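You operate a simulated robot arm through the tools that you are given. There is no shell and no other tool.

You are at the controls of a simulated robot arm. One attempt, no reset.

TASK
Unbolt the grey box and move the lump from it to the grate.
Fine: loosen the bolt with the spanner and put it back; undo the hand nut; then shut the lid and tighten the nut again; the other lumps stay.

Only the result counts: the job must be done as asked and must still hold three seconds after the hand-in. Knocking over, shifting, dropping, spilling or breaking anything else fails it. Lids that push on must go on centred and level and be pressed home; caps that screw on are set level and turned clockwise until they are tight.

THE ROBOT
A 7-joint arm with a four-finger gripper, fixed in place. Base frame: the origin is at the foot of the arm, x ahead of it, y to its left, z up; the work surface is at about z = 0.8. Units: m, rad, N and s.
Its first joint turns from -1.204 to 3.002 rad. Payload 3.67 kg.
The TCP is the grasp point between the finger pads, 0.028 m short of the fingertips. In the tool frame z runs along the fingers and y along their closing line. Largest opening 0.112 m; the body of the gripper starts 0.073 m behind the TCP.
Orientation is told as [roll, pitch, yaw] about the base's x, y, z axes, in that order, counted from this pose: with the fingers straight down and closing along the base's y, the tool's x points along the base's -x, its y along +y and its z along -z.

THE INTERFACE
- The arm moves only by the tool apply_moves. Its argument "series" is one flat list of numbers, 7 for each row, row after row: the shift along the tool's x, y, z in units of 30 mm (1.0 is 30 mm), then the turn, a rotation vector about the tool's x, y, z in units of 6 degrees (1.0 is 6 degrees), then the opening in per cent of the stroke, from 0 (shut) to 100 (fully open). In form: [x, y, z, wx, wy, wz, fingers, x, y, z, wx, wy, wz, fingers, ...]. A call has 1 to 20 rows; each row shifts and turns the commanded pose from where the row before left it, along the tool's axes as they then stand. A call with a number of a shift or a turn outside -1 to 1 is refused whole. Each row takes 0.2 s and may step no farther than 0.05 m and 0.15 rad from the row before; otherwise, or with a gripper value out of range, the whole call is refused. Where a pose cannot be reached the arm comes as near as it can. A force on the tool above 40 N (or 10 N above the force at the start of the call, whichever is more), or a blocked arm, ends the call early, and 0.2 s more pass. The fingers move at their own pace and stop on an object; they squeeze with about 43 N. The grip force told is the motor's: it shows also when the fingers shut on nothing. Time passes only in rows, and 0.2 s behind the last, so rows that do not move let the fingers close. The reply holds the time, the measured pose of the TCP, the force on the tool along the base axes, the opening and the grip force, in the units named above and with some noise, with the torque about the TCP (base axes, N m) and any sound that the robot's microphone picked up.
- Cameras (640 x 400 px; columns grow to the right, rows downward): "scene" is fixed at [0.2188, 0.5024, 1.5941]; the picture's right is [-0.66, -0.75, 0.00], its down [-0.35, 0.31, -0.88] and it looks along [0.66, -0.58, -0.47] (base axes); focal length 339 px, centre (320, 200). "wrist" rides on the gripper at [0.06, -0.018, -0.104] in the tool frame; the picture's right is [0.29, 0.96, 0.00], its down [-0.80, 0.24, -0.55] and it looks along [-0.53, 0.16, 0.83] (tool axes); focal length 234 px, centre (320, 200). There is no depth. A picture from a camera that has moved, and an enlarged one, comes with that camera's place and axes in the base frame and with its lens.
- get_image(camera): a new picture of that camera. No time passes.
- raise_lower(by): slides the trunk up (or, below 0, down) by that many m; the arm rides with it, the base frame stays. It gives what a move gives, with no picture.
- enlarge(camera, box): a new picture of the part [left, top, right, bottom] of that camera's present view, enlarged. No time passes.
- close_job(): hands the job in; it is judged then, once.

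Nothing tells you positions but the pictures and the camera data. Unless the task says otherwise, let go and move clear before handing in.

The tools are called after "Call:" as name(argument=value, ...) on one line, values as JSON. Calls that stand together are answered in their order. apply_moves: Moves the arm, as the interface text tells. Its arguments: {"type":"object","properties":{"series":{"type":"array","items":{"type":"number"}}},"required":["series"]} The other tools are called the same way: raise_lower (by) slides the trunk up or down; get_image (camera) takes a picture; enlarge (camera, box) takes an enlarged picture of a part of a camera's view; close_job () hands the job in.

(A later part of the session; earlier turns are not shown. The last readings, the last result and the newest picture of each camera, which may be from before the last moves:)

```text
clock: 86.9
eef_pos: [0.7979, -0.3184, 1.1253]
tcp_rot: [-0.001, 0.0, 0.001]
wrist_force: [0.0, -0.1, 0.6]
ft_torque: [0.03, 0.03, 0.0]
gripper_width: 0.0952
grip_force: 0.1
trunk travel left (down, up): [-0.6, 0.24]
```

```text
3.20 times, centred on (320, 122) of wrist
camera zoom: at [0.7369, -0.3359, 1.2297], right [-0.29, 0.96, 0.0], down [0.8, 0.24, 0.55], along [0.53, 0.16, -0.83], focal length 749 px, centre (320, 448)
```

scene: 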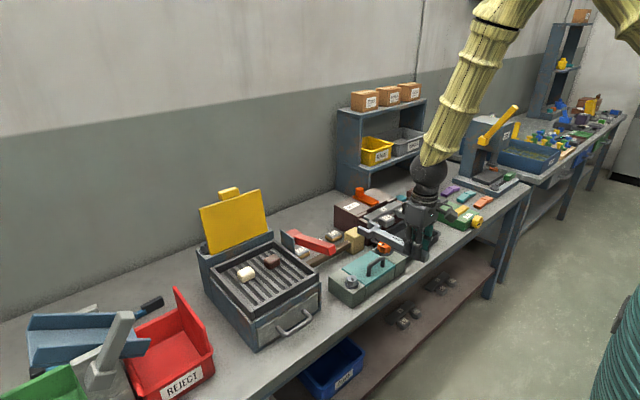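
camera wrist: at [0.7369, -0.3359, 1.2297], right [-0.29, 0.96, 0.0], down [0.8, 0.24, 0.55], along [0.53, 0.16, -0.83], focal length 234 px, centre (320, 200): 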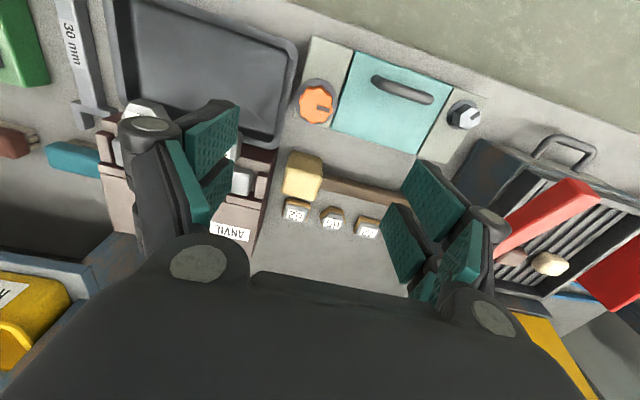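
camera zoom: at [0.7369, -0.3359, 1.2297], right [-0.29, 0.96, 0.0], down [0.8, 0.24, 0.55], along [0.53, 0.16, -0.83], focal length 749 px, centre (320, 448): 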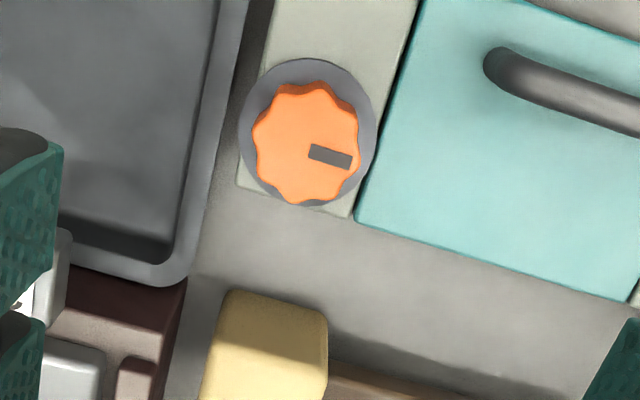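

The nut centre is near (0.807, -0.3205) with its top around 0.894. I'll align over it and pre-rotate the gripper clockwise so there's plenty of CCW travel.

Call:
apply_moves(series=[-0.3, -0.07, 0.3, 0, 0, 0, 85, 0, 0, 0.5, 0, 0, 0.9, 85, 0, 0, 0.5, 0, 0, 0.9, 85, 0, 0, 0.5, 0, 0, 0.9, 85, 0, 0, 0.5, 0, 0, 0.9, 85, 0, 0, 0.5, 0, 0, 0.9, 85, 0, 0, 0.5, 0, 0, 0.9, 85, 0, 0, 0.5, 0, 0, 0.9, 85, 0, 0, 0.4, 0, 0, 0.9, 85, 0, 0, 0.4, 0, 0, 0.8, 85, 0, 0, 0, 0, 0, 0, 85])

Call:
get_image(camera="wrist")

Call:
enlarge(camera="scene", box=[340, 190, 440, 280])

```text
clock: 89.3
eef_pos: [0.8069, -0.3215, 0.9889]
tcp_rot: [-0.001, -0.004, -0.838]
wrist_force: [-0.4, 0.6, 0.2]
ft_torque: [-0.01, -0.02, 0.02]
gripper_width: 0.0953
grip_force: 0.0
trunk travel left (down, up): [-0.6, 0.24]
```

```text
taken
camera wrist: at [0.7524, -0.2878, 1.0926], right [0.52, 0.85, 0.0], down [0.71, -0.43, 0.56], along [0.47, -0.29, -0.83], focal length 234 px, centre (320, 200)
```

wrist: 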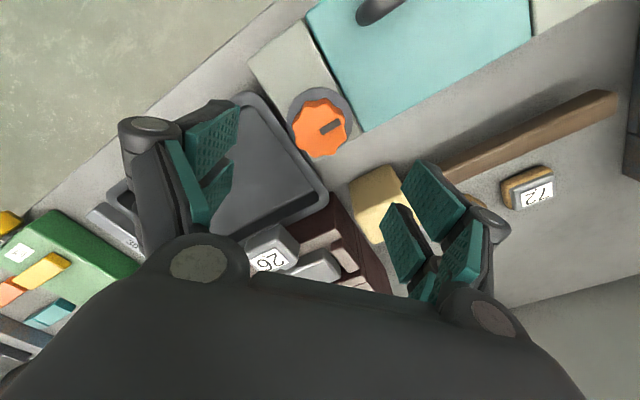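

```text
4.44 times, centred on (390, 235) of scene
camera zoom: at [0.2188, 0.5024, 1.5941], right [-0.66, -0.75, 0.0], down [-0.35, 0.31, -0.88], along [0.66, -0.58, -0.47], focal length 1506 px, centre (9, 44)
```

zoom: 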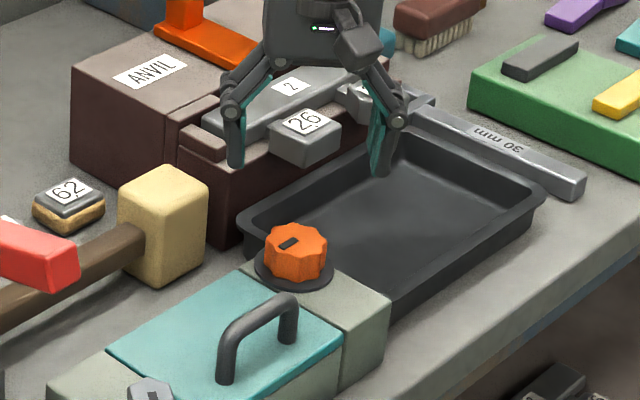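

Call:
apply_moves(series=[0.15, 0, 0.5, 0, 0, 0, 85, 0, 0, 0.6, 0, 0, 0, 85, 0, 0, 0.5, 0, 0, 0, 85, 0, 0, 0, 0, 0, 0, 85])

Call:
get_image(camera="wrist")

Call:
enlarge(camera="scene", box=[365, 220, 405, 260])

```text
clock: 90.3
eef_pos: [0.8031, -0.3179, 0.9417]
tcp_rot: [-0.004, -0.003, -0.835]
wrist_force: [-0.4, 0.7, -0.6]
ft_torque: [-0.02, 0.01, -0.02]
gripper_width: 0.0956
grip_force: 0.1
trunk travel left (down, up): [-0.6, 0.24]
```

```text
taken
camera wrist: at [0.7486, -0.2851, 1.0444], right [0.52, 0.86, 0.0], down [0.71, -0.43, 0.56], along [0.47, -0.29, -0.83], focal length 234 px, centre (320, 200)
```

wrist: 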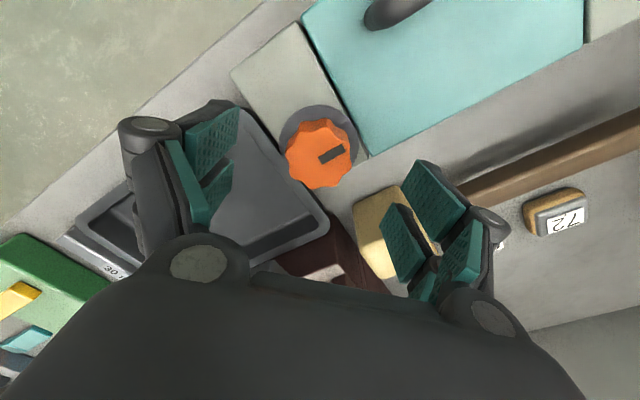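

```text
10.00 times, centred on (385, 240) of scene
camera zoom: at [0.2188, 0.5024, 1.5941], right [-0.66, -0.75, 0.0], down [-0.35, 0.31, -0.88], along [0.66, -0.58, -0.47], focal length 3388 px, centre (-330, -200)
```

zoom: 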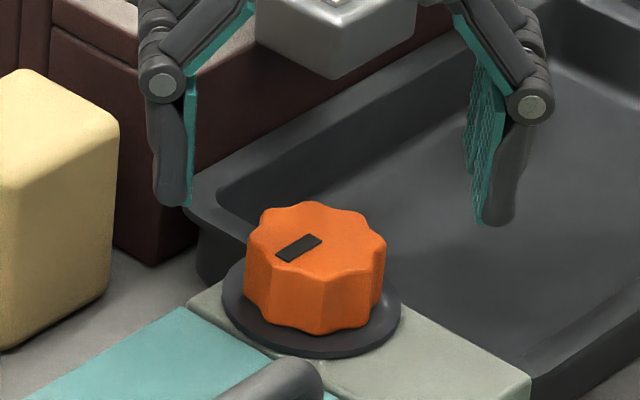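

Well aligned. I'll narrow the opening a little and descend around the nut.

Call:
apply_moves(series=[0, 0, 0.3, 0, 0, 0, 68, 0, 0, 0.4, 0, 0, 0, 68, 0, 0, 0.4, 0, 0, 0, 68, 0, 0, 0.2, 0, 0, 0, 68, 0, 0, 0, 0, 0, 0, 68])

Call:
get_image(camera="wrist")

Call:
enlarge(camera="scene", box=[365, 220, 405, 260])

```text
clock: 91.5
eef_pos: [0.8039, -0.318, 0.903]
tcp_rot: [-0.003, -0.002, -0.839]
wrist_force: [1.0, -0.9, -0.2]
ft_torque: [0.03, -0.01, 0.02]
gripper_width: 0.0759
grip_force: 0.0
trunk travel left (down, up): [-0.6, 0.24]
```

```text
taken
camera wrist: at [0.7498, -0.2853, 1.0071], right [0.52, 0.86, 0.0], down [0.71, -0.43, 0.56], along [0.47, -0.29, -0.83], focal length 234 px, centre (320, 200)
```

wrist: 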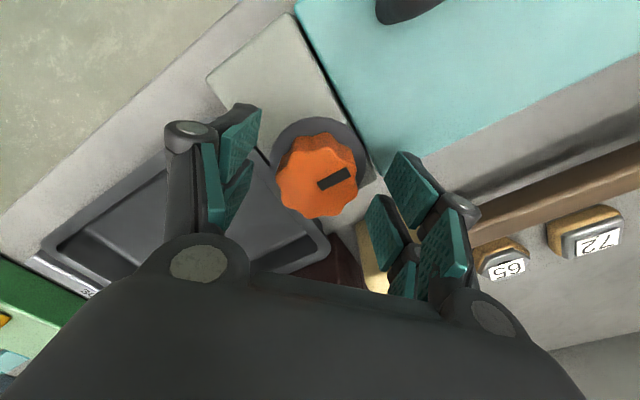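

```text
10.00 times, centred on (385, 240) of scene
camera zoom: at [0.2188, 0.5024, 1.5941], right [-0.66, -0.75, 0.0], down [-0.35, 0.31, -0.88], along [0.66, -0.58, -0.47], focal length 3388 px, centre (-330, -200)
```

zoom: 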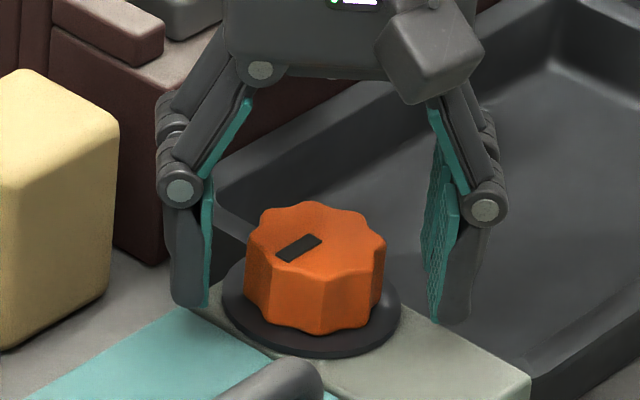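

Call:
apply_moves(series=[0, 0, 0.06, 0, 0, 0, 55, 0, 0, 0, 0, 0, 0, 0, 0, 0, 0, 0, 0, 0, 0, 0, 0, 0, 0, 0, 0, 0])

Call:
enlarge(camera="scene", box=[365, 220, 405, 260])

```text
clock: 92.5
eef_pos: [0.8041, -0.3183, 0.902]
tcp_rot: [-0.002, -0.001, -0.837]
wrist_force: [-2.5, -3.6, -2.1]
ft_torque: [-0.08, 0.1, -0.02]
gripper_width: 0.0465
grip_force: 45.3
trunk travel left (down, up): [-0.6, 0.24]
```

```text
10.00 times, centred on (385, 240) of scene
camera zoom: at [0.2188, 0.5024, 1.5941], right [-0.66, -0.75, 0.0], down [-0.35, 0.31, -0.88], along [0.66, -0.58, -0.47], focal length 3388 px, centre (-330, -200)
```

zoom: 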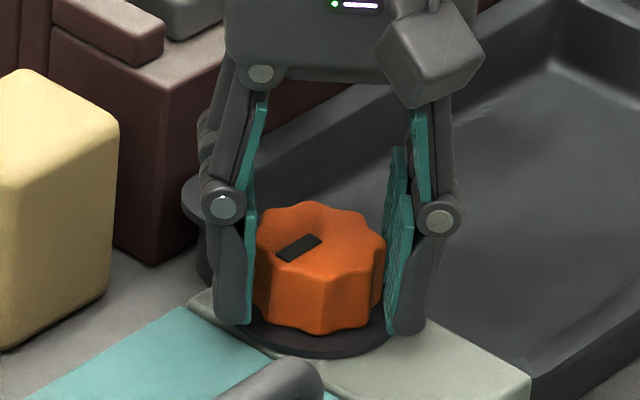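

The nut is gripped. Turning it counter-clockwise now.

Call:
apply_moves(series=[0, 0, 0, 0, 0, -0.5, 0, 0, 0, 0, 0, 0, -0.7, 0, 0, 0, 0, 0, 0, -0.7, 0, 0, 0, 0, 0, 0, -0.7, 0, 0, 0, 0, 0, 0, -0.7, 0])

Call:
enlarge(camera="scene", box=[365, 220, 405, 260])

```text
clock: 93.7
eef_pos: [0.8035, -0.3204, 0.9026]
tcp_rot: [-0.002, -0.002, -0.494]
wrist_force: [-7.5, -15.8, 9.9]
ft_torque: [-0.2, 0.44, -0.13]
gripper_width: 0.0458
grip_force: 45.1
trunk travel left (down, up): [-0.6, 0.24]
```

```text
10.00 times, centred on (385, 240) of scene
camera zoom: at [0.2188, 0.5024, 1.5941], right [-0.66, -0.75, 0.0], down [-0.35, 0.31, -0.88], along [0.66, -0.58, -0.47], focal length 3388 px, centre (-330, -200)
```

zoom: 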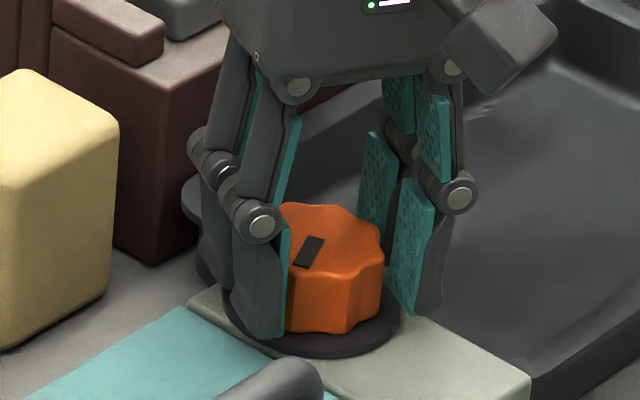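

The nut turns with the gripper, with some lateral and upward load. I'll ease the position accordingly and continue.

Call:
apply_moves(series=[0, -0.1, -0.06, 0, 0, 0, 0, 0, 0, 0, 0, 0, 0, 0])

Call:
apply_moves(series=[0, 0, 0, 0, 0, -0.7, 0, 0, 0, 0, 0, 0, -0.7, 0, 0, 0, 0, 0, 0, -0.7, 0])

Call:
enlarge(camera="scene", box=[365, 220, 405, 260])

```text
clock: 94.3
eef_pos: [0.804, -0.3203, 0.9025]
tcp_rot: [-0.001, -0.001, -0.491]
wrist_force: [-3.5, -5.2, -4.5]
ft_torque: [-0.4, -0.75, -0.04]
gripper_width: 0.0458
grip_force: 45.0
trunk travel left (down, up): [-0.6, 0.24]
```

```text
clock: 95.1
eef_pos: [0.8042, -0.3208, 0.9015]
tcp_rot: [-0.001, 0.001, -0.271]
wrist_force: [-0.3, -4.5, -7.2]
ft_torque: [0.16, -0.61, -0.06]
gripper_width: 0.0455
grip_force: 44.9
trunk travel left (down, up): [-0.6, 0.24]
```

```text
10.00 times, centred on (385, 240) of scene
camera zoom: at [0.2188, 0.5024, 1.5941], right [-0.66, -0.75, 0.0], down [-0.35, 0.31, -0.88], along [0.66, -0.58, -0.47], focal length 3388 px, centre (-330, -200)
```

zoom: 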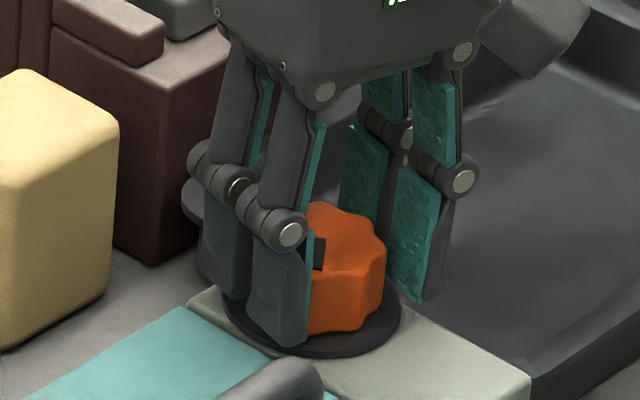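

Call:
apply_moves(series=[0, -0.03, 0.03, 0, 0, -0.7, 0, 0, 0, 0, 0, 0, -0.7, 0, 0, 0, 0, 0, 0, -0.7, 0, 0, 0, 0, 0, 0, -0.7, 0, 0, 0, 0, 0, 0, -0.7, 0])

Call:
enlarge(camera="scene", box=[365, 220, 405, 260])

Call:
get_image(camera="wrist")

```text
clock: 96.3
eef_pos: [0.8043, -0.3219, 0.9014]
tcp_rot: [-0.003, -0.001, 0.096]
wrist_force: [7.9, -11.6, 2.4]
ft_torque: [0.05, -0.72, -0.07]
gripper_width: 0.0454
grip_force: 45.0
trunk travel left (down, up): [-0.6, 0.24]
```

```text
10.00 times, centred on (385, 240) of scene
camera zoom: at [0.2188, 0.5024, 1.5941], right [-0.66, -0.75, 0.0], down [-0.35, 0.31, -0.88], along [0.66, -0.58, -0.47], focal length 3388 px, centre (-330, -200)
```

zoom: 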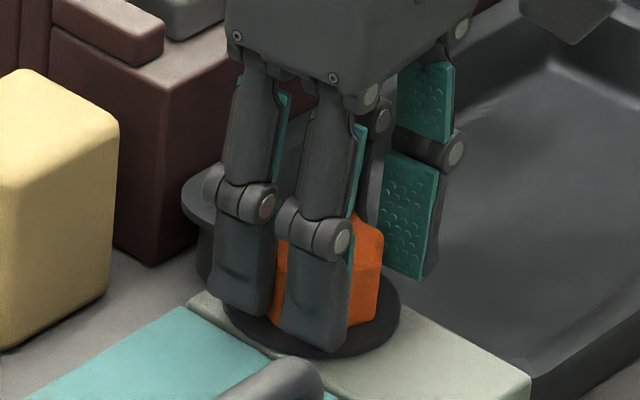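

```text
taken
camera wrist: at [0.745, -0.346, 1.0057], right [-0.38, 0.93, 0.0], down [0.77, 0.32, 0.55], along [0.51, 0.21, -0.83], focal length 234 px, centre (320, 200)
```

wrist: 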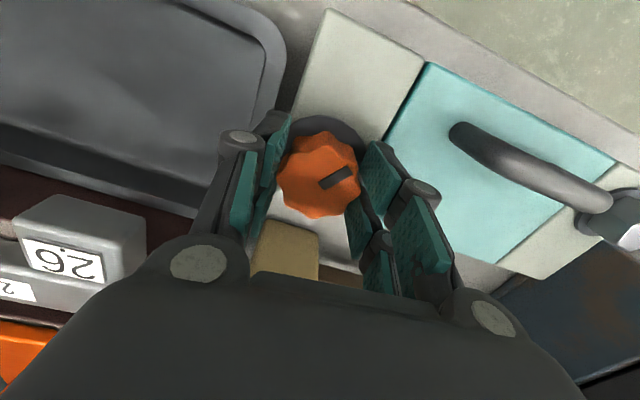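

Call:
apply_moves(series=[-0.04, -0.08, 0, 0, 0, -0.5, 0, 0, 0, 0, 0, 0, -0.7, 0, 0, 0, 0, 0, 0, -0.7, 0, 0, 0, 0, 0, 0, -0.7, 0, 0, 0, 0, 0, 0, -0.7, 0])

Call:
get_image(camera="wrist")

```text
clock: 97.5
eef_pos: [0.8056, -0.3226, 0.9022]
tcp_rot: [-0.003, 0.002, 0.441]
wrist_force: [6.6, 1.6, 5.6]
ft_torque: [0.16, 0.09, -0.03]
gripper_width: 0.0455
grip_force: 45.3
trunk travel left (down, up): [-0.6, 0.24]
```

```text
taken
camera wrist: at [0.7571, -0.3652, 1.0059], right [-0.67, 0.74, 0.0], down [0.62, 0.56, 0.55], along [0.41, 0.37, -0.83], focal length 234 px, centre (320, 200)
```

wrist: 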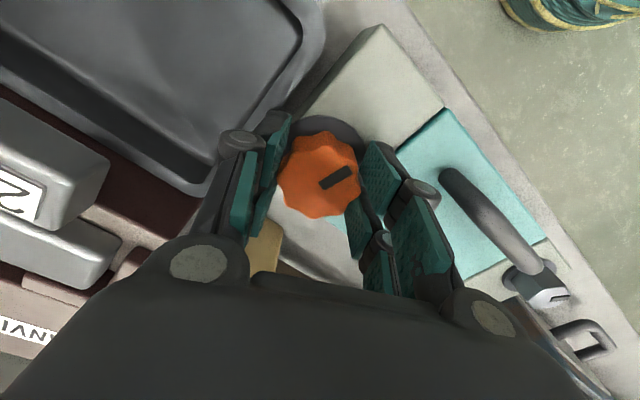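

Call:
apply_moves(series=[-0.03, 0, 0, 0, 0, -0.8, 0, 0, 0, 0, 0, 0, -0.8, 0, 0, 0, 0, 0, 0, -0.8, 0, 0, 0, 0, 0, 0, -0.8, 0, 0, 0, 0, 0, 0, -0.8, 0])

Call:
get_image(camera="wrist")

```text
clock: 98.7
eef_pos: [0.8074, -0.3218, 0.9015]
tcp_rot: [-0.004, 0.002, 0.86]
wrist_force: [14.6, 5.4, 1.5]
ft_torque: [0.84, -0.75, -1.09]
gripper_width: 0.0436
grip_force: 45.2
trunk travel left (down, up): [-0.6, 0.24]
```

```text
taken
camera wrist: at [0.7803, -0.3789, 1.0059], right [-0.91, 0.41, 0.0], down [0.34, 0.76, 0.55], along [0.23, 0.5, -0.83], focal length 234 px, centre (320, 200)
```

wrist: 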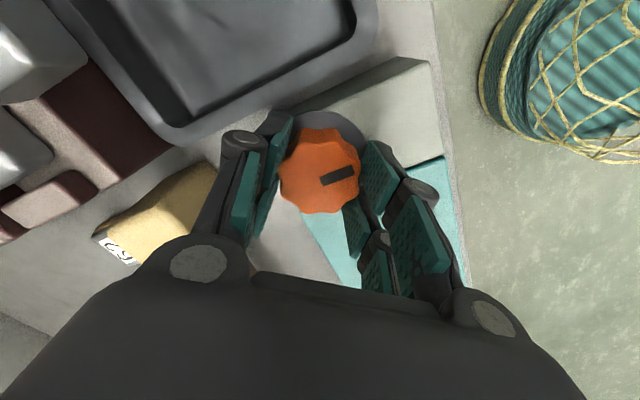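

Torque rose and the nut began slipping in the grip, so it has reached its stop after about 90°. It's undone. I'll release and rise clear.

Call:
apply_moves(series=[0, 0, 0, 0, 0, 0, 30, 0, 0, 0, 0, 0, 0, 70, 0, 0, 0, 0, 0, 0, 70, 0, 0, -0.5, 0, 0, 0, 70, 0, 0, -0.8, 0, 0, 0, 70, 0, 0, -0.8, 0, 0, 0, 70])

Call:
enlarge(camera="scene", box=[325, 225, 415, 310])

Call:
enlarge(camera="scene", box=[368, 234, 402, 262])

```text
clock: 100.1
eef_pos: [0.8059, -0.3231, 0.9652]
tcp_rot: [-0.004, 0.003, 0.859]
wrist_force: [-0.4, 1.0, -0.8]
ft_torque: [0.0, 0.02, 0.0]
gripper_width: 0.0784
grip_force: 0.1
trunk travel left (down, up): [-0.6, 0.24]
```

```text
4.71 times, centred on (370, 268) of scene
camera zoom: at [0.2188, 0.5024, 1.5941], right [-0.66, -0.75, 0.0], down [-0.35, 0.31, -0.88], along [0.66, -0.58, -0.47], focal length 1594 px, centre (85, -118)
```

zoom: 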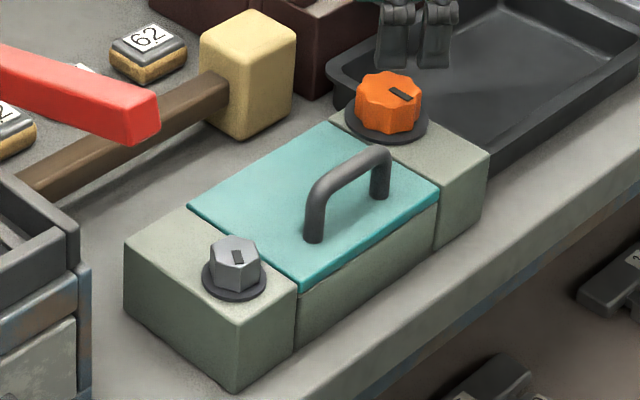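

```text
14.29 times, centred on (385, 248) of scene
camera zoom: at [0.2188, 0.5024, 1.5941], right [-0.66, -0.75, 0.0], down [-0.35, 0.31, -0.88], along [0.66, -0.58, -0.47], focal length 4840 px, centre (-609, -486)
```

zoom: 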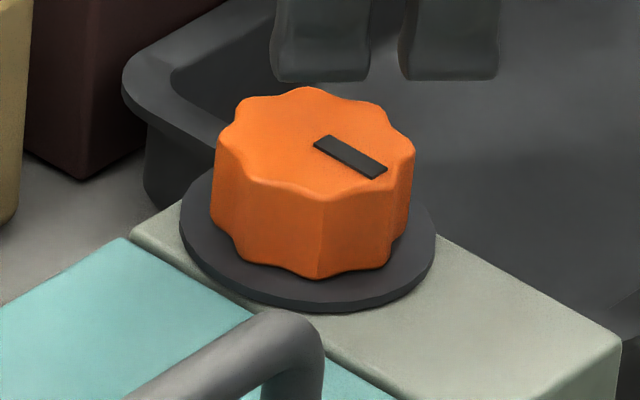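

The nut is undone (mark turned about 100°). Next is the lid: its handle is a bar along y near x = 0.754, offset toward the front, so it looks hinged at the back. I'll turn the gripper to close along x and hover over the handle.

Call:
apply_moves(series=[0, 0, -0.8, 0, 0, -0.5, 70, 0, 0, -0.5, 0, 0, -0.9, 70, 0, 0, 0, 0, 0, -0.9, 70, 0, 0, 0, 0, 0, -0.9, 70, 0, 0, 0, 0, 0, -0.9, 70, 0, 0, 0, 0, 0, -0.9, 70, 0, 0, 0, 0, 0, -0.9, 70, 0, 0, 0, 0, 0, -0.9, 70, 0, 0, 0, 0, 0, 0, 70])

Call:
apply_moves(series=[-0.9, 0.4, 0, 0, 0, 0, 70, -0.9, 0.4, 0, 0, 0, 0, 70, -0.9, 0.4, 0, 0, 0, 0, 70, -0.9, 0.45, 0, 0, 0, 0, 70, 0, 0, 0, 0, 0, 0, 70])

Call:
get_image(camera="wrist")

Call:
enlarge(camera="wrist", box=[220, 60, 420, 185])

```text
clock: 102.1
eef_pos: [0.8036, -0.3224, 1.0037]
tcp_rot: [-0.001, 0.004, 1.572]
wrist_force: [0.1, -0.9, -1.1]
ft_torque: [0.0, 0.01, 0.0]
gripper_width: 0.0784
grip_force: 0.1
trunk travel left (down, up): [-0.6, 0.24]
```

```text
clock: 103.3
eef_pos: [0.7552, -0.2125, 1.0035]
tcp_rot: [0.001, 0.003, 1.571]
wrist_force: [0.4, 0.7, -0.3]
ft_torque: [-0.01, 0.01, 0.01]
gripper_width: 0.0784
grip_force: 0.0
trunk travel left (down, up): [-0.6, 0.24]
```

```text
taken
camera wrist: at [0.7723, -0.2725, 1.1065], right [-0.96, -0.29, 0.0], down [-0.24, 0.8, 0.55], along [-0.16, 0.53, -0.83], focal length 234 px, centre (320, 200)
```

wrist: 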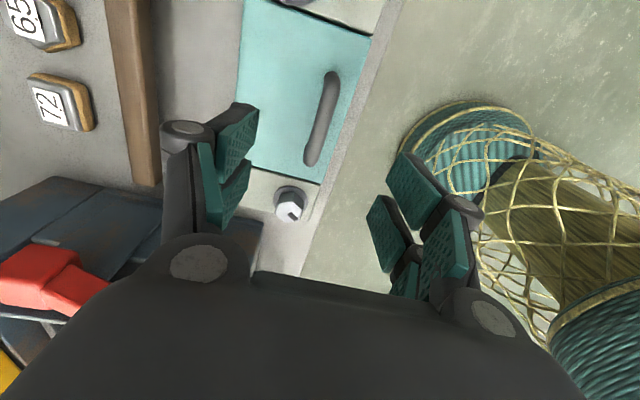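

```text
3.20 times, centred on (320, 122) of wrist
camera zoom: at [0.7723, -0.2725, 1.1065], right [-0.96, -0.29, 0.0], down [-0.24, 0.8, 0.55], along [-0.16, 0.53, -0.83], focal length 749 px, centre (320, 448)
```

zoom: 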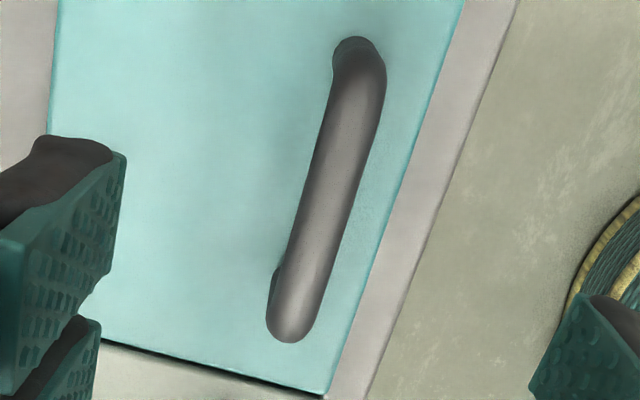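

Call:
apply_moves(series=[0, -0.06, 0.6, 0, 0, 0, 50, 0, 0, 0.6, 0, 0, 0, 50, 0, 0, 0.6, 0, 0, 0, 50, 0, 0, 0.4, 0, 0, 0, 50, 0, 0, 0, 0, 0, 0, 50])

Call:
get_image(camera="wrist")

Call:
enlarge(camera="scene", box=[345, 235, 405, 295])

```text
clock: 104.5
eef_pos: [0.7584, -0.2148, 0.9375]
tcp_rot: [0.0, 0.004, 1.571]
wrist_force: [0.5, 0.5, 0.3]
ft_torque: [0.0, 0.01, 0.02]
gripper_width: 0.0562
grip_force: 0.0
trunk travel left (down, up): [-0.6, 0.24]
```

```text
taken
camera wrist: at [0.7753, -0.274, 1.0413], right [-0.96, -0.29, 0.0], down [-0.24, 0.8, 0.55], along [-0.16, 0.53, -0.83], focal length 234 px, centre (320, 200)
```

wrist: 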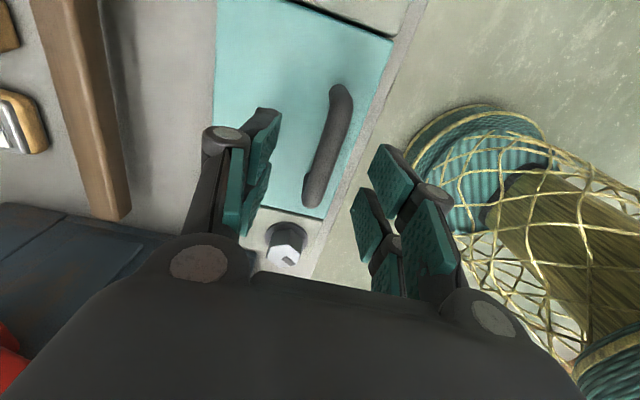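

```text
6.67 times, centred on (375, 265) of scene
camera zoom: at [0.2188, 0.5024, 1.5941], right [-0.66, -0.75, 0.0], down [-0.35, 0.31, -0.88], along [0.66, -0.58, -0.47], focal length 2258 px, centre (-47, -233)
```

zoom: 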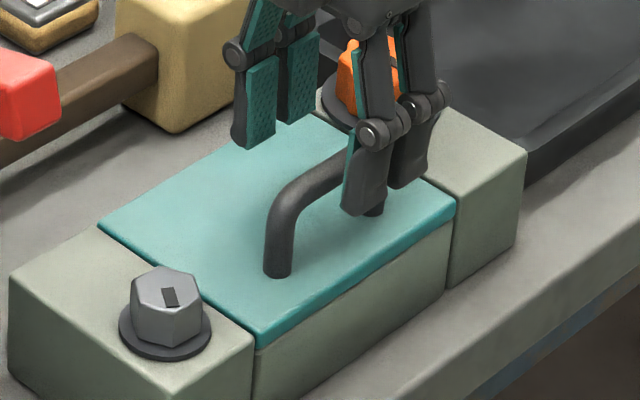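

Call:
apply_moves(series=[0, 0, 0.4, 0, 0, 0, 50, 0, 0, 0.4, 0, 0, 0, 50, 0, 0, 0.18, 0, 0, 0, 50, 0, 0, 0, 0, 0, 0, 50])

Call:
get_image(camera="wrist")

Call:
enlarge(camera="scene", box=[345, 235, 405, 295])

```text
clock: 105.5
eef_pos: [0.756, -0.2149, 0.9089]
tcp_rot: [-0.002, 0.004, 1.571]
wrist_force: [-0.1, 0.7, 0.0]
ft_torque: [0.02, -0.03, 0.0]
gripper_width: 0.0561
grip_force: 0.1
trunk travel left (down, up): [-0.6, 0.24]
```

```text
taken
camera wrist: at [0.7748, -0.2748, 1.0125], right [-0.96, -0.29, 0.0], down [-0.24, 0.8, 0.55], along [-0.16, 0.53, -0.83], focal length 234 px, centre (320, 200)
```

wrist: 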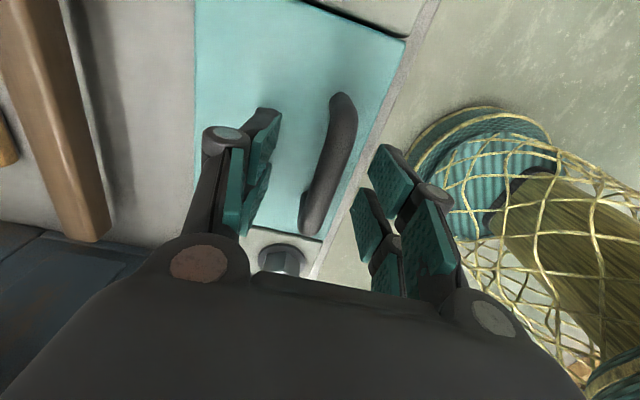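

```text
6.67 times, centred on (375, 265) of scene
camera zoom: at [0.2188, 0.5024, 1.5941], right [-0.66, -0.75, 0.0], down [-0.35, 0.31, -0.88], along [0.66, -0.58, -0.47], focal length 2258 px, centre (-47, -233)
```

zoom: 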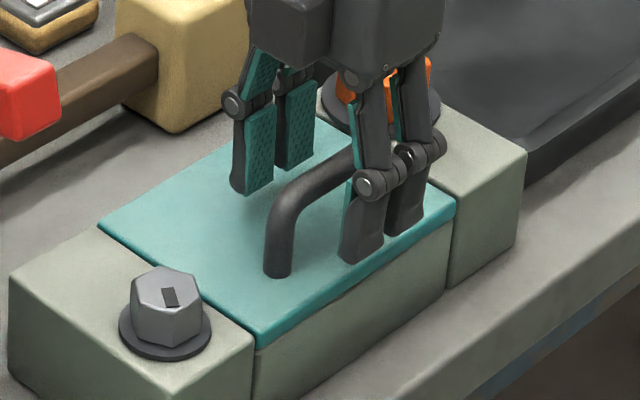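

Call:
apply_moves(series=[0, 0, 0, 0, 0, 0, 25, 0, 0, 0, 0, 0, 0, 0, 0, 0, 0, 0, 0, 0, 0, 0, 0, 0, 0, 0, 0, 0])

Call:
apply_moves(series=[0, 0, -0.1, 0, 0, 0, 0, 0, 0, -0.1, 0, 0, 0, 0])

Call:
enlarge(camera="scene", box=[345, 235, 405, 295])

```text
clock: 106.5
eef_pos: [0.7572, -0.2152, 0.9105]
tcp_rot: [0.001, 0.003, 1.571]
wrist_force: [-5.5, 1.2, 1.4]
ft_torque: [0.03, 0.16, -0.12]
gripper_width: 0.0128
grip_force: 45.6
trunk travel left (down, up): [-0.6, 0.24]
```

```text
clock: 107.1
eef_pos: [0.7587, -0.2143, 0.9124]
tcp_rot: [0.002, 0.004, 1.572]
wrist_force: [11.3, 1.8, -11.2]
ft_torque: [-0.28, 0.15, 0.08]
gripper_width: 0.013
grip_force: 45.3
trunk travel left (down, up): [-0.6, 0.24]
```

```text
6.67 times, centred on (375, 265) of scene
camera zoom: at [0.2188, 0.5024, 1.5941], right [-0.66, -0.75, 0.0], down [-0.35, 0.31, -0.88], along [0.66, -0.58, -0.47], focal length 2258 px, centre (-47, -233)
```

zoom: 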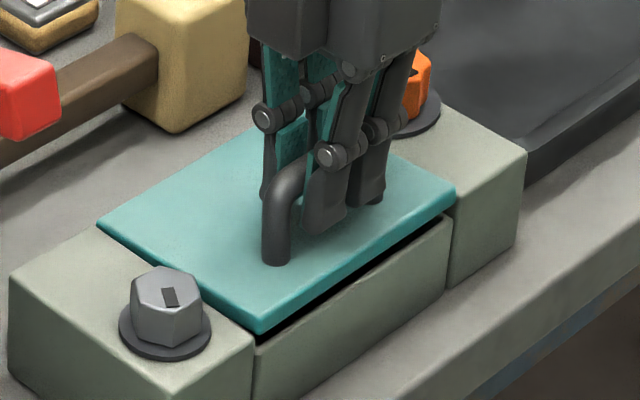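

The lid's front edge is lifting, and it's hinged at the back. I'll follow the hinge arc upward and backward, watching the forces.

Call:
apply_moves(series=[0, -0.16, -0.15, 0, 0, 0, 0, 0, -0.157, -0.203, 0, 0, 0, 0, 0, -0.177, -0.19, 0, 0, 0, 0, 0, -0.193, -0.173, 0, 0, 0, 0])

Call:
enlarge(camera="scene", box=[335, 225, 415, 295])

```text
clock: 108.1
eef_pos: [0.7783, -0.2151, 0.9352]
tcp_rot: [0.002, 0.004, 1.572]
wrist_force: [7.0, 5.4, -14.1]
ft_torque: [0.33, 0.16, 1.16]
gripper_width: 0.013
grip_force: 45.0
trunk travel left (down, up): [-0.6, 0.24]
```

```text
5.71 times, centred on (375, 260) of scene
camera zoom: at [0.2188, 0.5024, 1.5941], right [-0.66, -0.75, 0.0], down [-0.35, 0.31, -0.88], along [0.66, -0.58, -0.47], focal length 1936 px, centre (6, -143)
```

zoom: 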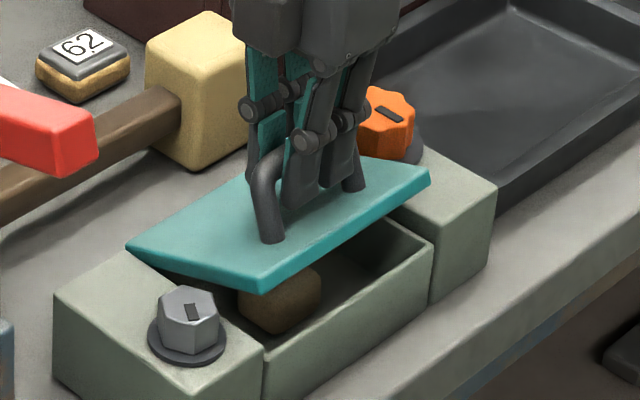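

Call:
apply_moves(series=[0, -0.22, -0.16, 0, 0, 0, 0, 0, -0.22, -0.137, 0, 0, 0, 0, 0, -0.23, -0.117, 0, 0, 0, 0, 0, -0.24, -0.1, 0, 0, 0, 0])

Call:
enlarge(camera="scene", box=[335, 225, 415, 295])

```text
clock: 109.1
eef_pos: [0.8051, -0.2147, 0.9515]
tcp_rot: [0.0, 0.004, 1.57]
wrist_force: [-1.2, -0.9, -4.8]
ft_torque: [0.42, 0.19, 1.57]
gripper_width: 0.0131
grip_force: 45.0
trunk travel left (down, up): [-0.6, 0.24]
```

```text
5.71 times, centred on (375, 260) of scene
camera zoom: at [0.2188, 0.5024, 1.5941], right [-0.66, -0.75, 0.0], down [-0.35, 0.31, -0.88], along [0.66, -0.58, -0.47], focal length 1936 px, centre (6, -143)
```

zoom: 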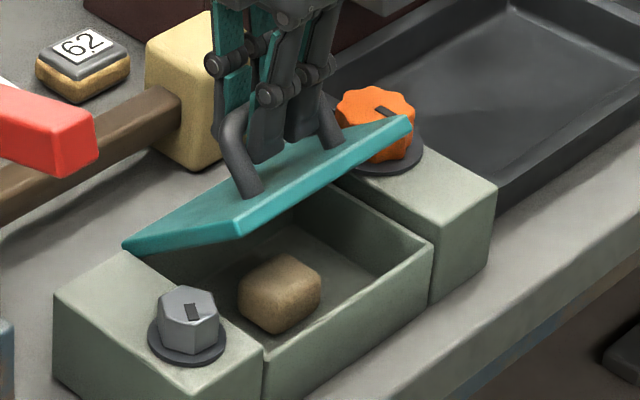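

Call:
apply_moves(series=[0, -0.247, -0.073, 0, 0, 0, 0, 0, -0.253, -0.057, 0, 0, 0, 0, 0, -0.257, -0.03, 0, 0, 0, 0, 0, -0.26, -0.01, 0, 0, 0, 0, 0, -0.257, 0.013, 0, 0, 0, 0])

Call:
enlarge(camera="scene", box=[335, 225, 415, 295])

```text
clock: 110.3
eef_pos: [0.8425, -0.2141, 0.9579]
tcp_rot: [-0.002, 0.004, 1.574]
wrist_force: [-3.5, 2.6, 8.1]
ft_torque: [0.62, 0.29, 1.79]
gripper_width: 0.0133
grip_force: 44.7
trunk travel left (down, up): [-0.6, 0.24]
```

```text
5.71 times, centred on (375, 260) of scene
camera zoom: at [0.2188, 0.5024, 1.5941], right [-0.66, -0.75, 0.0], down [-0.35, 0.31, -0.88], along [0.66, -0.58, -0.47], focal length 1936 px, centre (6, -143)
```

zoom: 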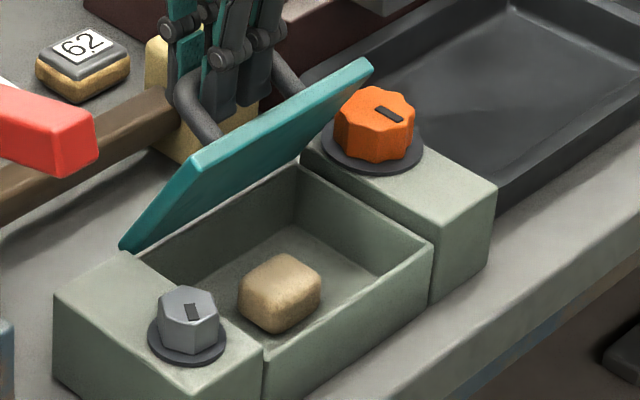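

Call:
apply_moves(series=[0, -0.257, 0.037, 0, 0, 0, 0, 0, -0.253, 0.057, 0, 0, 0, 0, 0, -0.247, 0.08, 0, 0, 0, 0, 0, -0.237, 0.1, 0, 0, 0, 0])

Call:
enlarge(camera="scene", box=[335, 225, 415, 295])

```text
clock: 111.3
eef_pos: [0.8743, -0.2143, 0.9489]
tcp_rot: [-0.002, 0.005, 1.572]
wrist_force: [2.3, 4.2, 13.8]
ft_torque: [0.42, 0.19, 1.73]
gripper_width: 0.0133
grip_force: 44.9
trunk travel left (down, up): [-0.6, 0.24]
```

```text
5.71 times, centred on (375, 260) of scene
camera zoom: at [0.2188, 0.5024, 1.5941], right [-0.66, -0.75, 0.0], down [-0.35, 0.31, -0.88], along [0.66, -0.58, -0.47], focal length 1936 px, centre (6, -143)
```

zoom: 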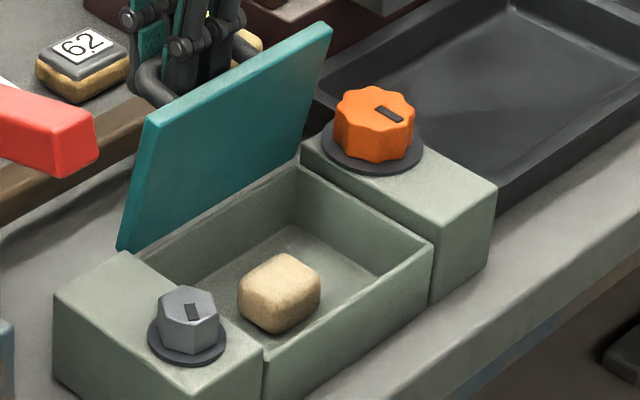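

Call:
apply_moves(series=[0, -0.23, 0.02, 0, 0, 0, 0, 0, -0.22, 0.1, 0, 0, 0, 0, 0, -0.21, 0.14, 0, 0, 0, 0])

Call:
enlarge(camera="scene", box=[335, 225, 415, 295])

```text
clock: 112.1
eef_pos: [0.8933, -0.2141, 0.9395]
tcp_rot: [0.002, 0.004, 1.571]
wrist_force: [-8.7, 8.3, -8.2]
ft_torque: [0.62, 0.37, 1.37]
gripper_width: 0.0136
grip_force: 45.3
trunk travel left (down, up): [-0.6, 0.24]
```

```text
5.71 times, centred on (375, 260) of scene
camera zoom: at [0.2188, 0.5024, 1.5941], right [-0.66, -0.75, 0.0], down [-0.35, 0.31, -0.88], along [0.66, -0.58, -0.47], focal length 1936 px, centre (6, -143)
```

zoom: 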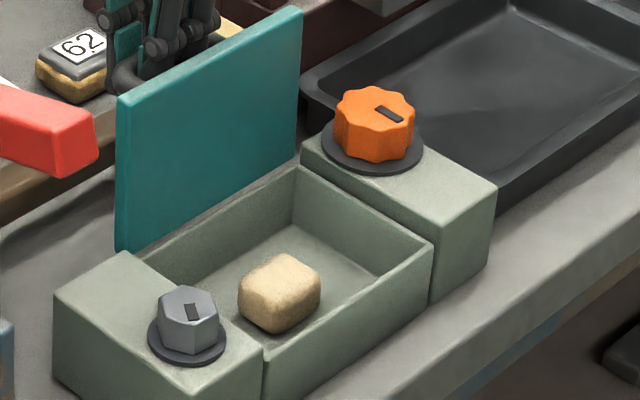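

Call:
apply_moves(series=[0, -0.15, 0.13, 0, 0, 0, 0, 0, 0, 0, 0, 0, 0, 0])

Call:
enlarge(camera="scene", box=[335, 225, 415, 295])

```text
clock: 112.7
eef_pos: [0.8994, -0.2131, 0.936]
tcp_rot: [0.001, 0.004, 1.571]
wrist_force: [-8.6, 8.9, -10.2]
ft_torque: [0.58, 0.21, 1.33]
gripper_width: 0.0135
grip_force: 45.6
trunk travel left (down, up): [-0.6, 0.24]
```

```text
5.71 times, centred on (375, 260) of scene
camera zoom: at [0.2188, 0.5024, 1.5941], right [-0.66, -0.75, 0.0], down [-0.35, 0.31, -0.88], along [0.66, -0.58, -0.47], focal length 1936 px, centre (6, -143)
```

zoom: 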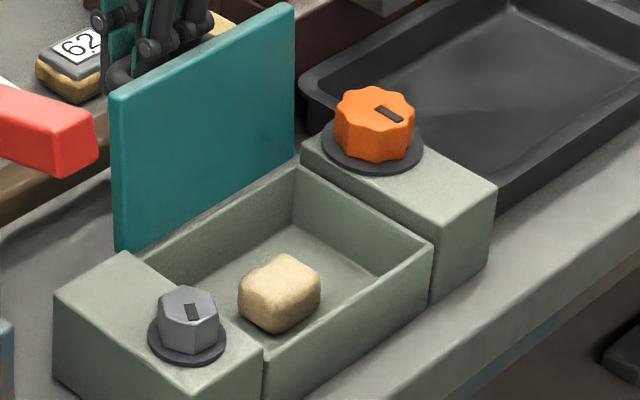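

The lid is past vertical now. I'll open the fingers just a little and slip straight up off the handle.

Call:
apply_moves(series=[0, 0, 0, 0, 0, 0, 15, 0, 0, 0, 0, 0, 0, 20, 0, 0, 0, 0, 0, 0, 20])

Call:
enlarge(camera="scene", box=[325, 215, 405, 285])

Call:
get_image(camera="wrist")

```text
clock: 113.5
eef_pos: [0.8988, -0.2152, 0.9366]
tcp_rot: [-0.002, 0.004, 1.57]
wrist_force: [0.7, 0.1, 0.0]
ft_torque: [-0.03, -0.03, 0.03]
gripper_width: 0.0227
grip_force: 0.7
trunk travel left (down, up): [-0.6, 0.24]
```

```text
5.71 times, centred on (365, 250) of scene
camera zoom: at [0.2188, 0.5024, 1.5941], right [-0.66, -0.75, 0.0], down [-0.35, 0.31, -0.88], along [0.66, -0.58, -0.47], focal length 1936 px, centre (63, -86)
```

zoom: 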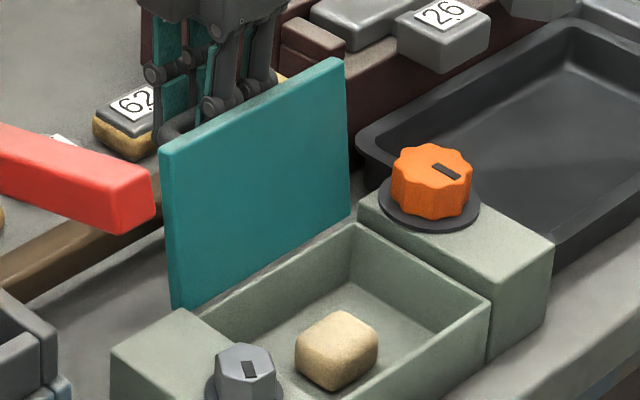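

```text
taken
camera wrist: at [0.9159, -0.2753, 1.0407], right [-0.96, -0.29, 0.0], down [-0.24, 0.8, 0.55], along [-0.16, 0.53, -0.83], focal length 234 px, centre (320, 200)
```

wrist: 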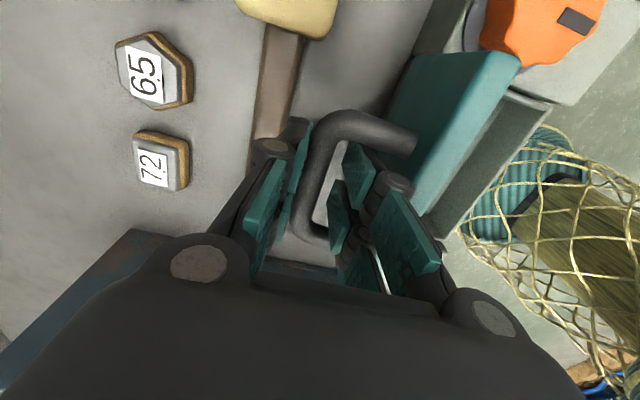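

Call:
apply_moves(series=[0, 0, -0.2, 0, 0, 0, 20, 0, 0, -0.4, 0, 0, 0, 20, 0, 0, -0.5, 0, 0, 0, 20, 0, 0, -0.6, 0, 0, 0, 20, 0, 0, -0.8, 0, 0, 0, 20, 0, 0, -0.8, 0, 0, 0, 20])

Call:
get_image(camera="scene")

Call:
enlarge(camera="scene", box=[190, 170, 410, 340])

```text
clock: 114.9
eef_pos: [0.8964, -0.2153, 1.0382]
tcp_rot: [0.0, 0.002, 1.571]
wrist_force: [-1.1, -0.5, 0.5]
ft_torque: [-0.03, 0.02, -0.03]
gripper_width: 0.0224
grip_force: 0.1
trunk travel left (down, up): [-0.6, 0.24]
```

```text
taken
```

scene: 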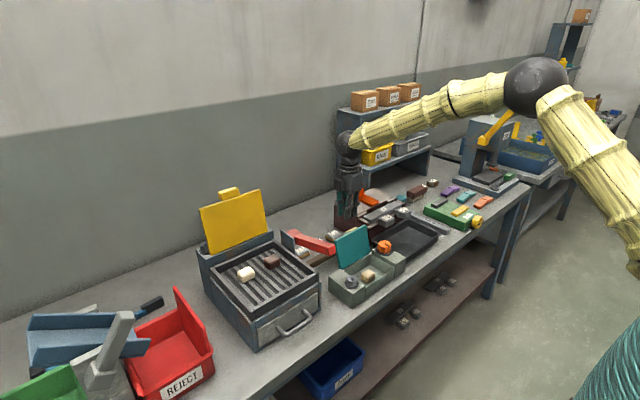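

```text
2.35 times, centred on (300, 255) of scene
camera zoom: at [0.2188, 0.5024, 1.5941], right [-0.66, -0.75, 0.0], down [-0.35, 0.31, -0.88], along [0.66, -0.58, -0.47], focal length 797 px, centre (367, 71)
```

zoom: 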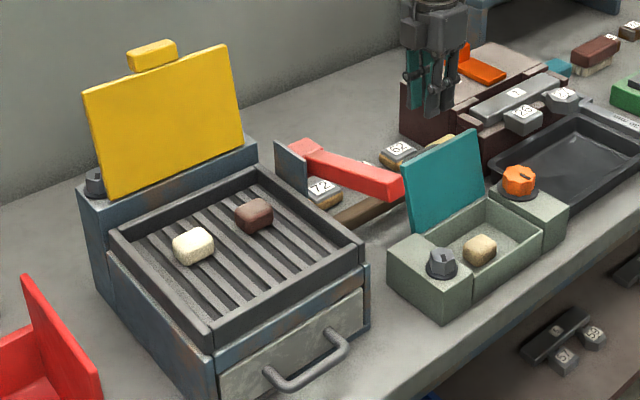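

The lid stays open on its own, and a single beige lump is inside near (0.775, -0.20). I'll move over it and rotate the gripper back to close along y.

Call:
apply_moves(series=[0, 0, -0.8, 0, 0, 0, 20, 0, 0.3, -0.6, 0, 0, 0, 40, 0, 0.8, 0, 0, 0, 0, 60, 0, 0.8, 0, 0, 0, 0, 60, 0, 0.8, 0, 0, 0, 0, 60, 0, 0.8, 0, 0, 0, 0, 60, 0, 0.5, 0, 0, 0, 1, 60, 0, 0, 0, 0, 0, 1, 60, 0, 0, 0, 0, 0, 1, 60, 0, 0, 0, 0, 0, 1, 60, 0, 0, 0, 0, 0, 1, 60, 0, 0, 0, 0, 0, 1, 60, 0, 0, 0, 0, 0, 1, 60, 0, 0, 0, 0, 0, 1, 60, 0, 0, 0, 0, 0, 1, 60, 0, 0, 0, 0, 0, 1, 60, 0, 0, 0, 0, 0, 1, 60, 0, 0, 0, 0, 0, 1, 60, 0, 0, 0, 0, 0, 1, 60, 0, 0, 0, 0, 0, 1, 60])

Call:
apply_moves(series=[0, 0, 0, 0, 0, 1, 60, 0, 0, 0, 0, 0, 0, 60])

Call:
get_image(camera="wrist")

Call:
enlarge(camera="wrist", box=[220, 60, 420, 185])

```text
clock: 119.1
eef_pos: [0.7769, -0.2139, 1.0768]
tcp_rot: [-0.004, -0.001, 0.105]
wrist_force: [0.2, 0.6, -0.1]
ft_torque: [-0.05, -0.01, 0.02]
gripper_width: 0.0672
grip_force: 0.1
trunk travel left (down, up): [-0.6, 0.24]
```

```text
clock: 119.7
eef_pos: [0.7782, -0.2155, 1.0776]
tcp_rot: [-0.004, 0.0, 0.0]
wrist_force: [0.4, 0.4, -0.7]
ft_torque: [-0.01, -0.02, 0.01]
gripper_width: 0.067
grip_force: 0.1
trunk travel left (down, up): [-0.6, 0.24]
```

```text
taken
camera wrist: at [0.717, -0.2327, 1.1808], right [-0.29, 0.96, 0.0], down [0.8, 0.24, 0.55], along [0.53, 0.16, -0.83], focal length 234 px, centre (320, 200)
```

wrist: 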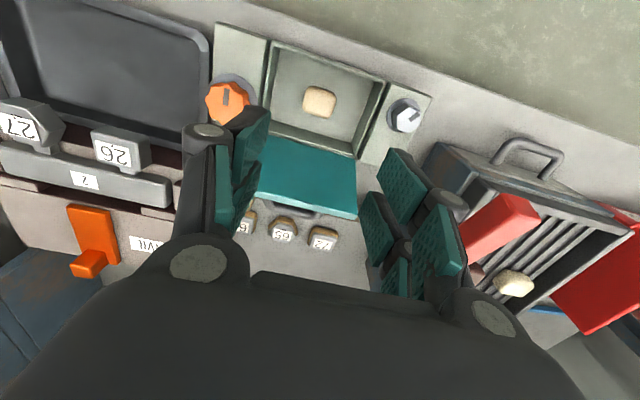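

```text
3.20 times, centred on (320, 122) of wrist
camera zoom: at [0.717, -0.2327, 1.1808], right [-0.29, 0.96, 0.0], down [0.8, 0.24, 0.55], along [0.53, 0.16, -0.83], focal length 749 px, centre (320, 448)
```

zoom: 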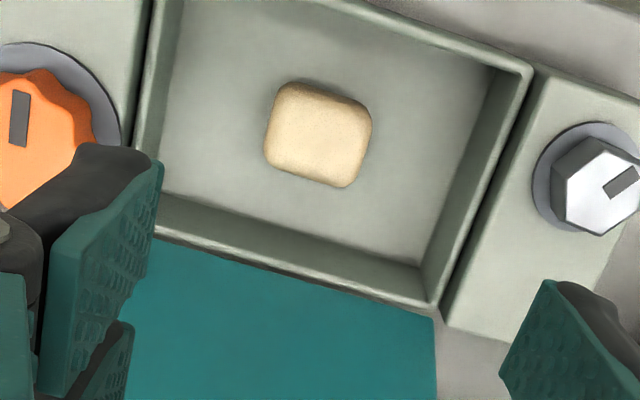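

The lump's centre is near (0.780, -0.2145), about 40 mm wide. Descending toward it.

Call:
apply_moves(series=[-0.06, 0.03, 0.8, 0, 0, 0, 65, 0, 0, 0.8, 0, 0, 0, 65, 0, 0, 0.8, 0, 0, 0, 65, 0, 0, 0.8, 0, 0, 0, 65, 0, 0, 0.8, 0, 0, 0, 65, 0, 0, 0.8, 0, 0, 0, 65, 0, 0, 0, 0, 0, 0, 65])

Call:
get_image(camera="wrist")

Call:
enlarge(camera="scene", box=[335, 225, 415, 295])

```text
clock: 121.3
eef_pos: [0.78, -0.2137, 0.9347]
tcp_rot: [-0.002, -0.001, 0.001]
wrist_force: [0.3, -0.4, 0.6]
ft_torque: [0.03, 0.0, -0.01]
gripper_width: 0.0728
grip_force: 0.0
trunk travel left (down, up): [-0.6, 0.24]
```

```text
taken
camera wrist: at [0.7181, -0.2315, 1.0376], right [-0.29, 0.96, 0.0], down [0.8, 0.24, 0.55], along [0.53, 0.16, -0.83], focal length 234 px, centre (320, 200)
```

wrist: 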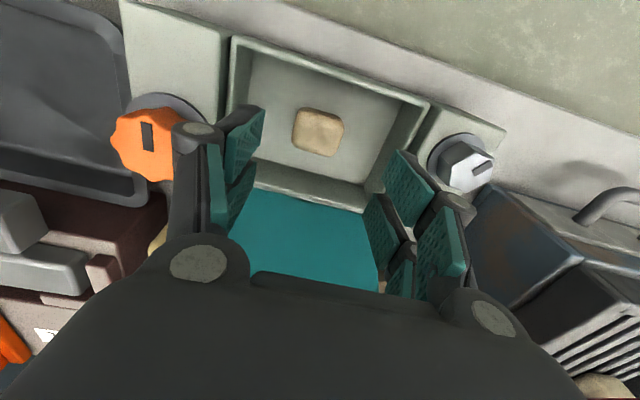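

```text
5.71 times, centred on (375, 260) of scene
camera zoom: at [0.2188, 0.5024, 1.5941], right [-0.66, -0.75, 0.0], down [-0.35, 0.31, -0.88], along [0.66, -0.58, -0.47], focal length 1936 px, centre (6, -143)
```

zoom: 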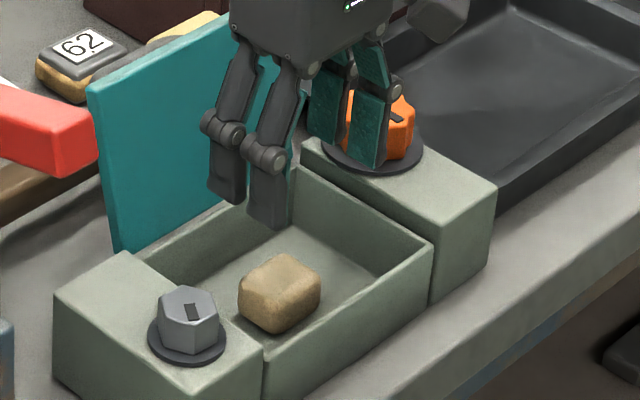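

Call:
apply_moves(series=[0, 0, 0.7, 0, 0, 0, 65, 0, 0, 0.7, 0, 0, 0, 65, 0, 0, 0.7, 0, 0, 0, 65, 0, 0, 0.4, 0, 0, 0, 65, 0, 0, 0, 0, 0, 0, 65])

Call:
get_image(camera="wrist")

Call:
enlarge(camera="scene", box=[345, 245, 405, 295])

```text
clock: 122.5
eef_pos: [0.7788, -0.2149, 0.8583]
tcp_rot: [-0.003, 0.0, -0.001]
wrist_force: [-1.3, 0.6, 0.0]
ft_torque: [0.0, -0.03, 0.0]
gripper_width: 0.0727
grip_force: 0.1
trunk travel left (down, up): [-0.6, 0.24]
```

```text
taken
camera wrist: at [0.7186, -0.2319, 0.9625], right [-0.29, 0.96, 0.0], down [0.8, 0.24, 0.55], along [0.53, 0.16, -0.83], focal length 234 px, centre (320, 200)
```

wrist: 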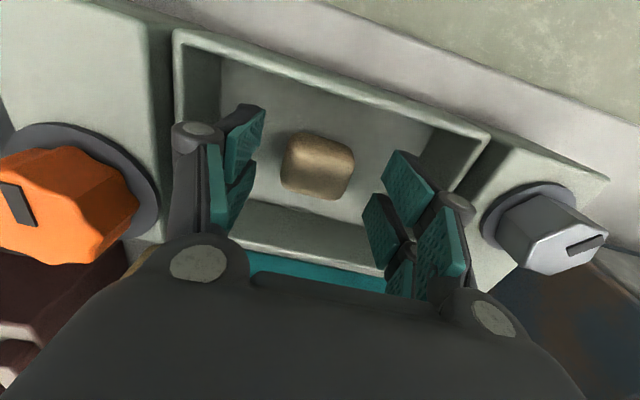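

```text
8.00 times, centred on (375, 270) of scene
camera zoom: at [0.2188, 0.5024, 1.5941], right [-0.66, -0.75, 0.0], down [-0.35, 0.31, -0.88], along [0.66, -0.58, -0.47], focal length 2710 px, centre (-120, -360)
```

zoom: 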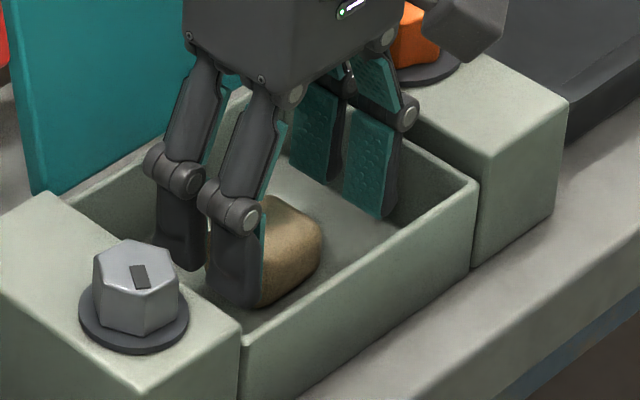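

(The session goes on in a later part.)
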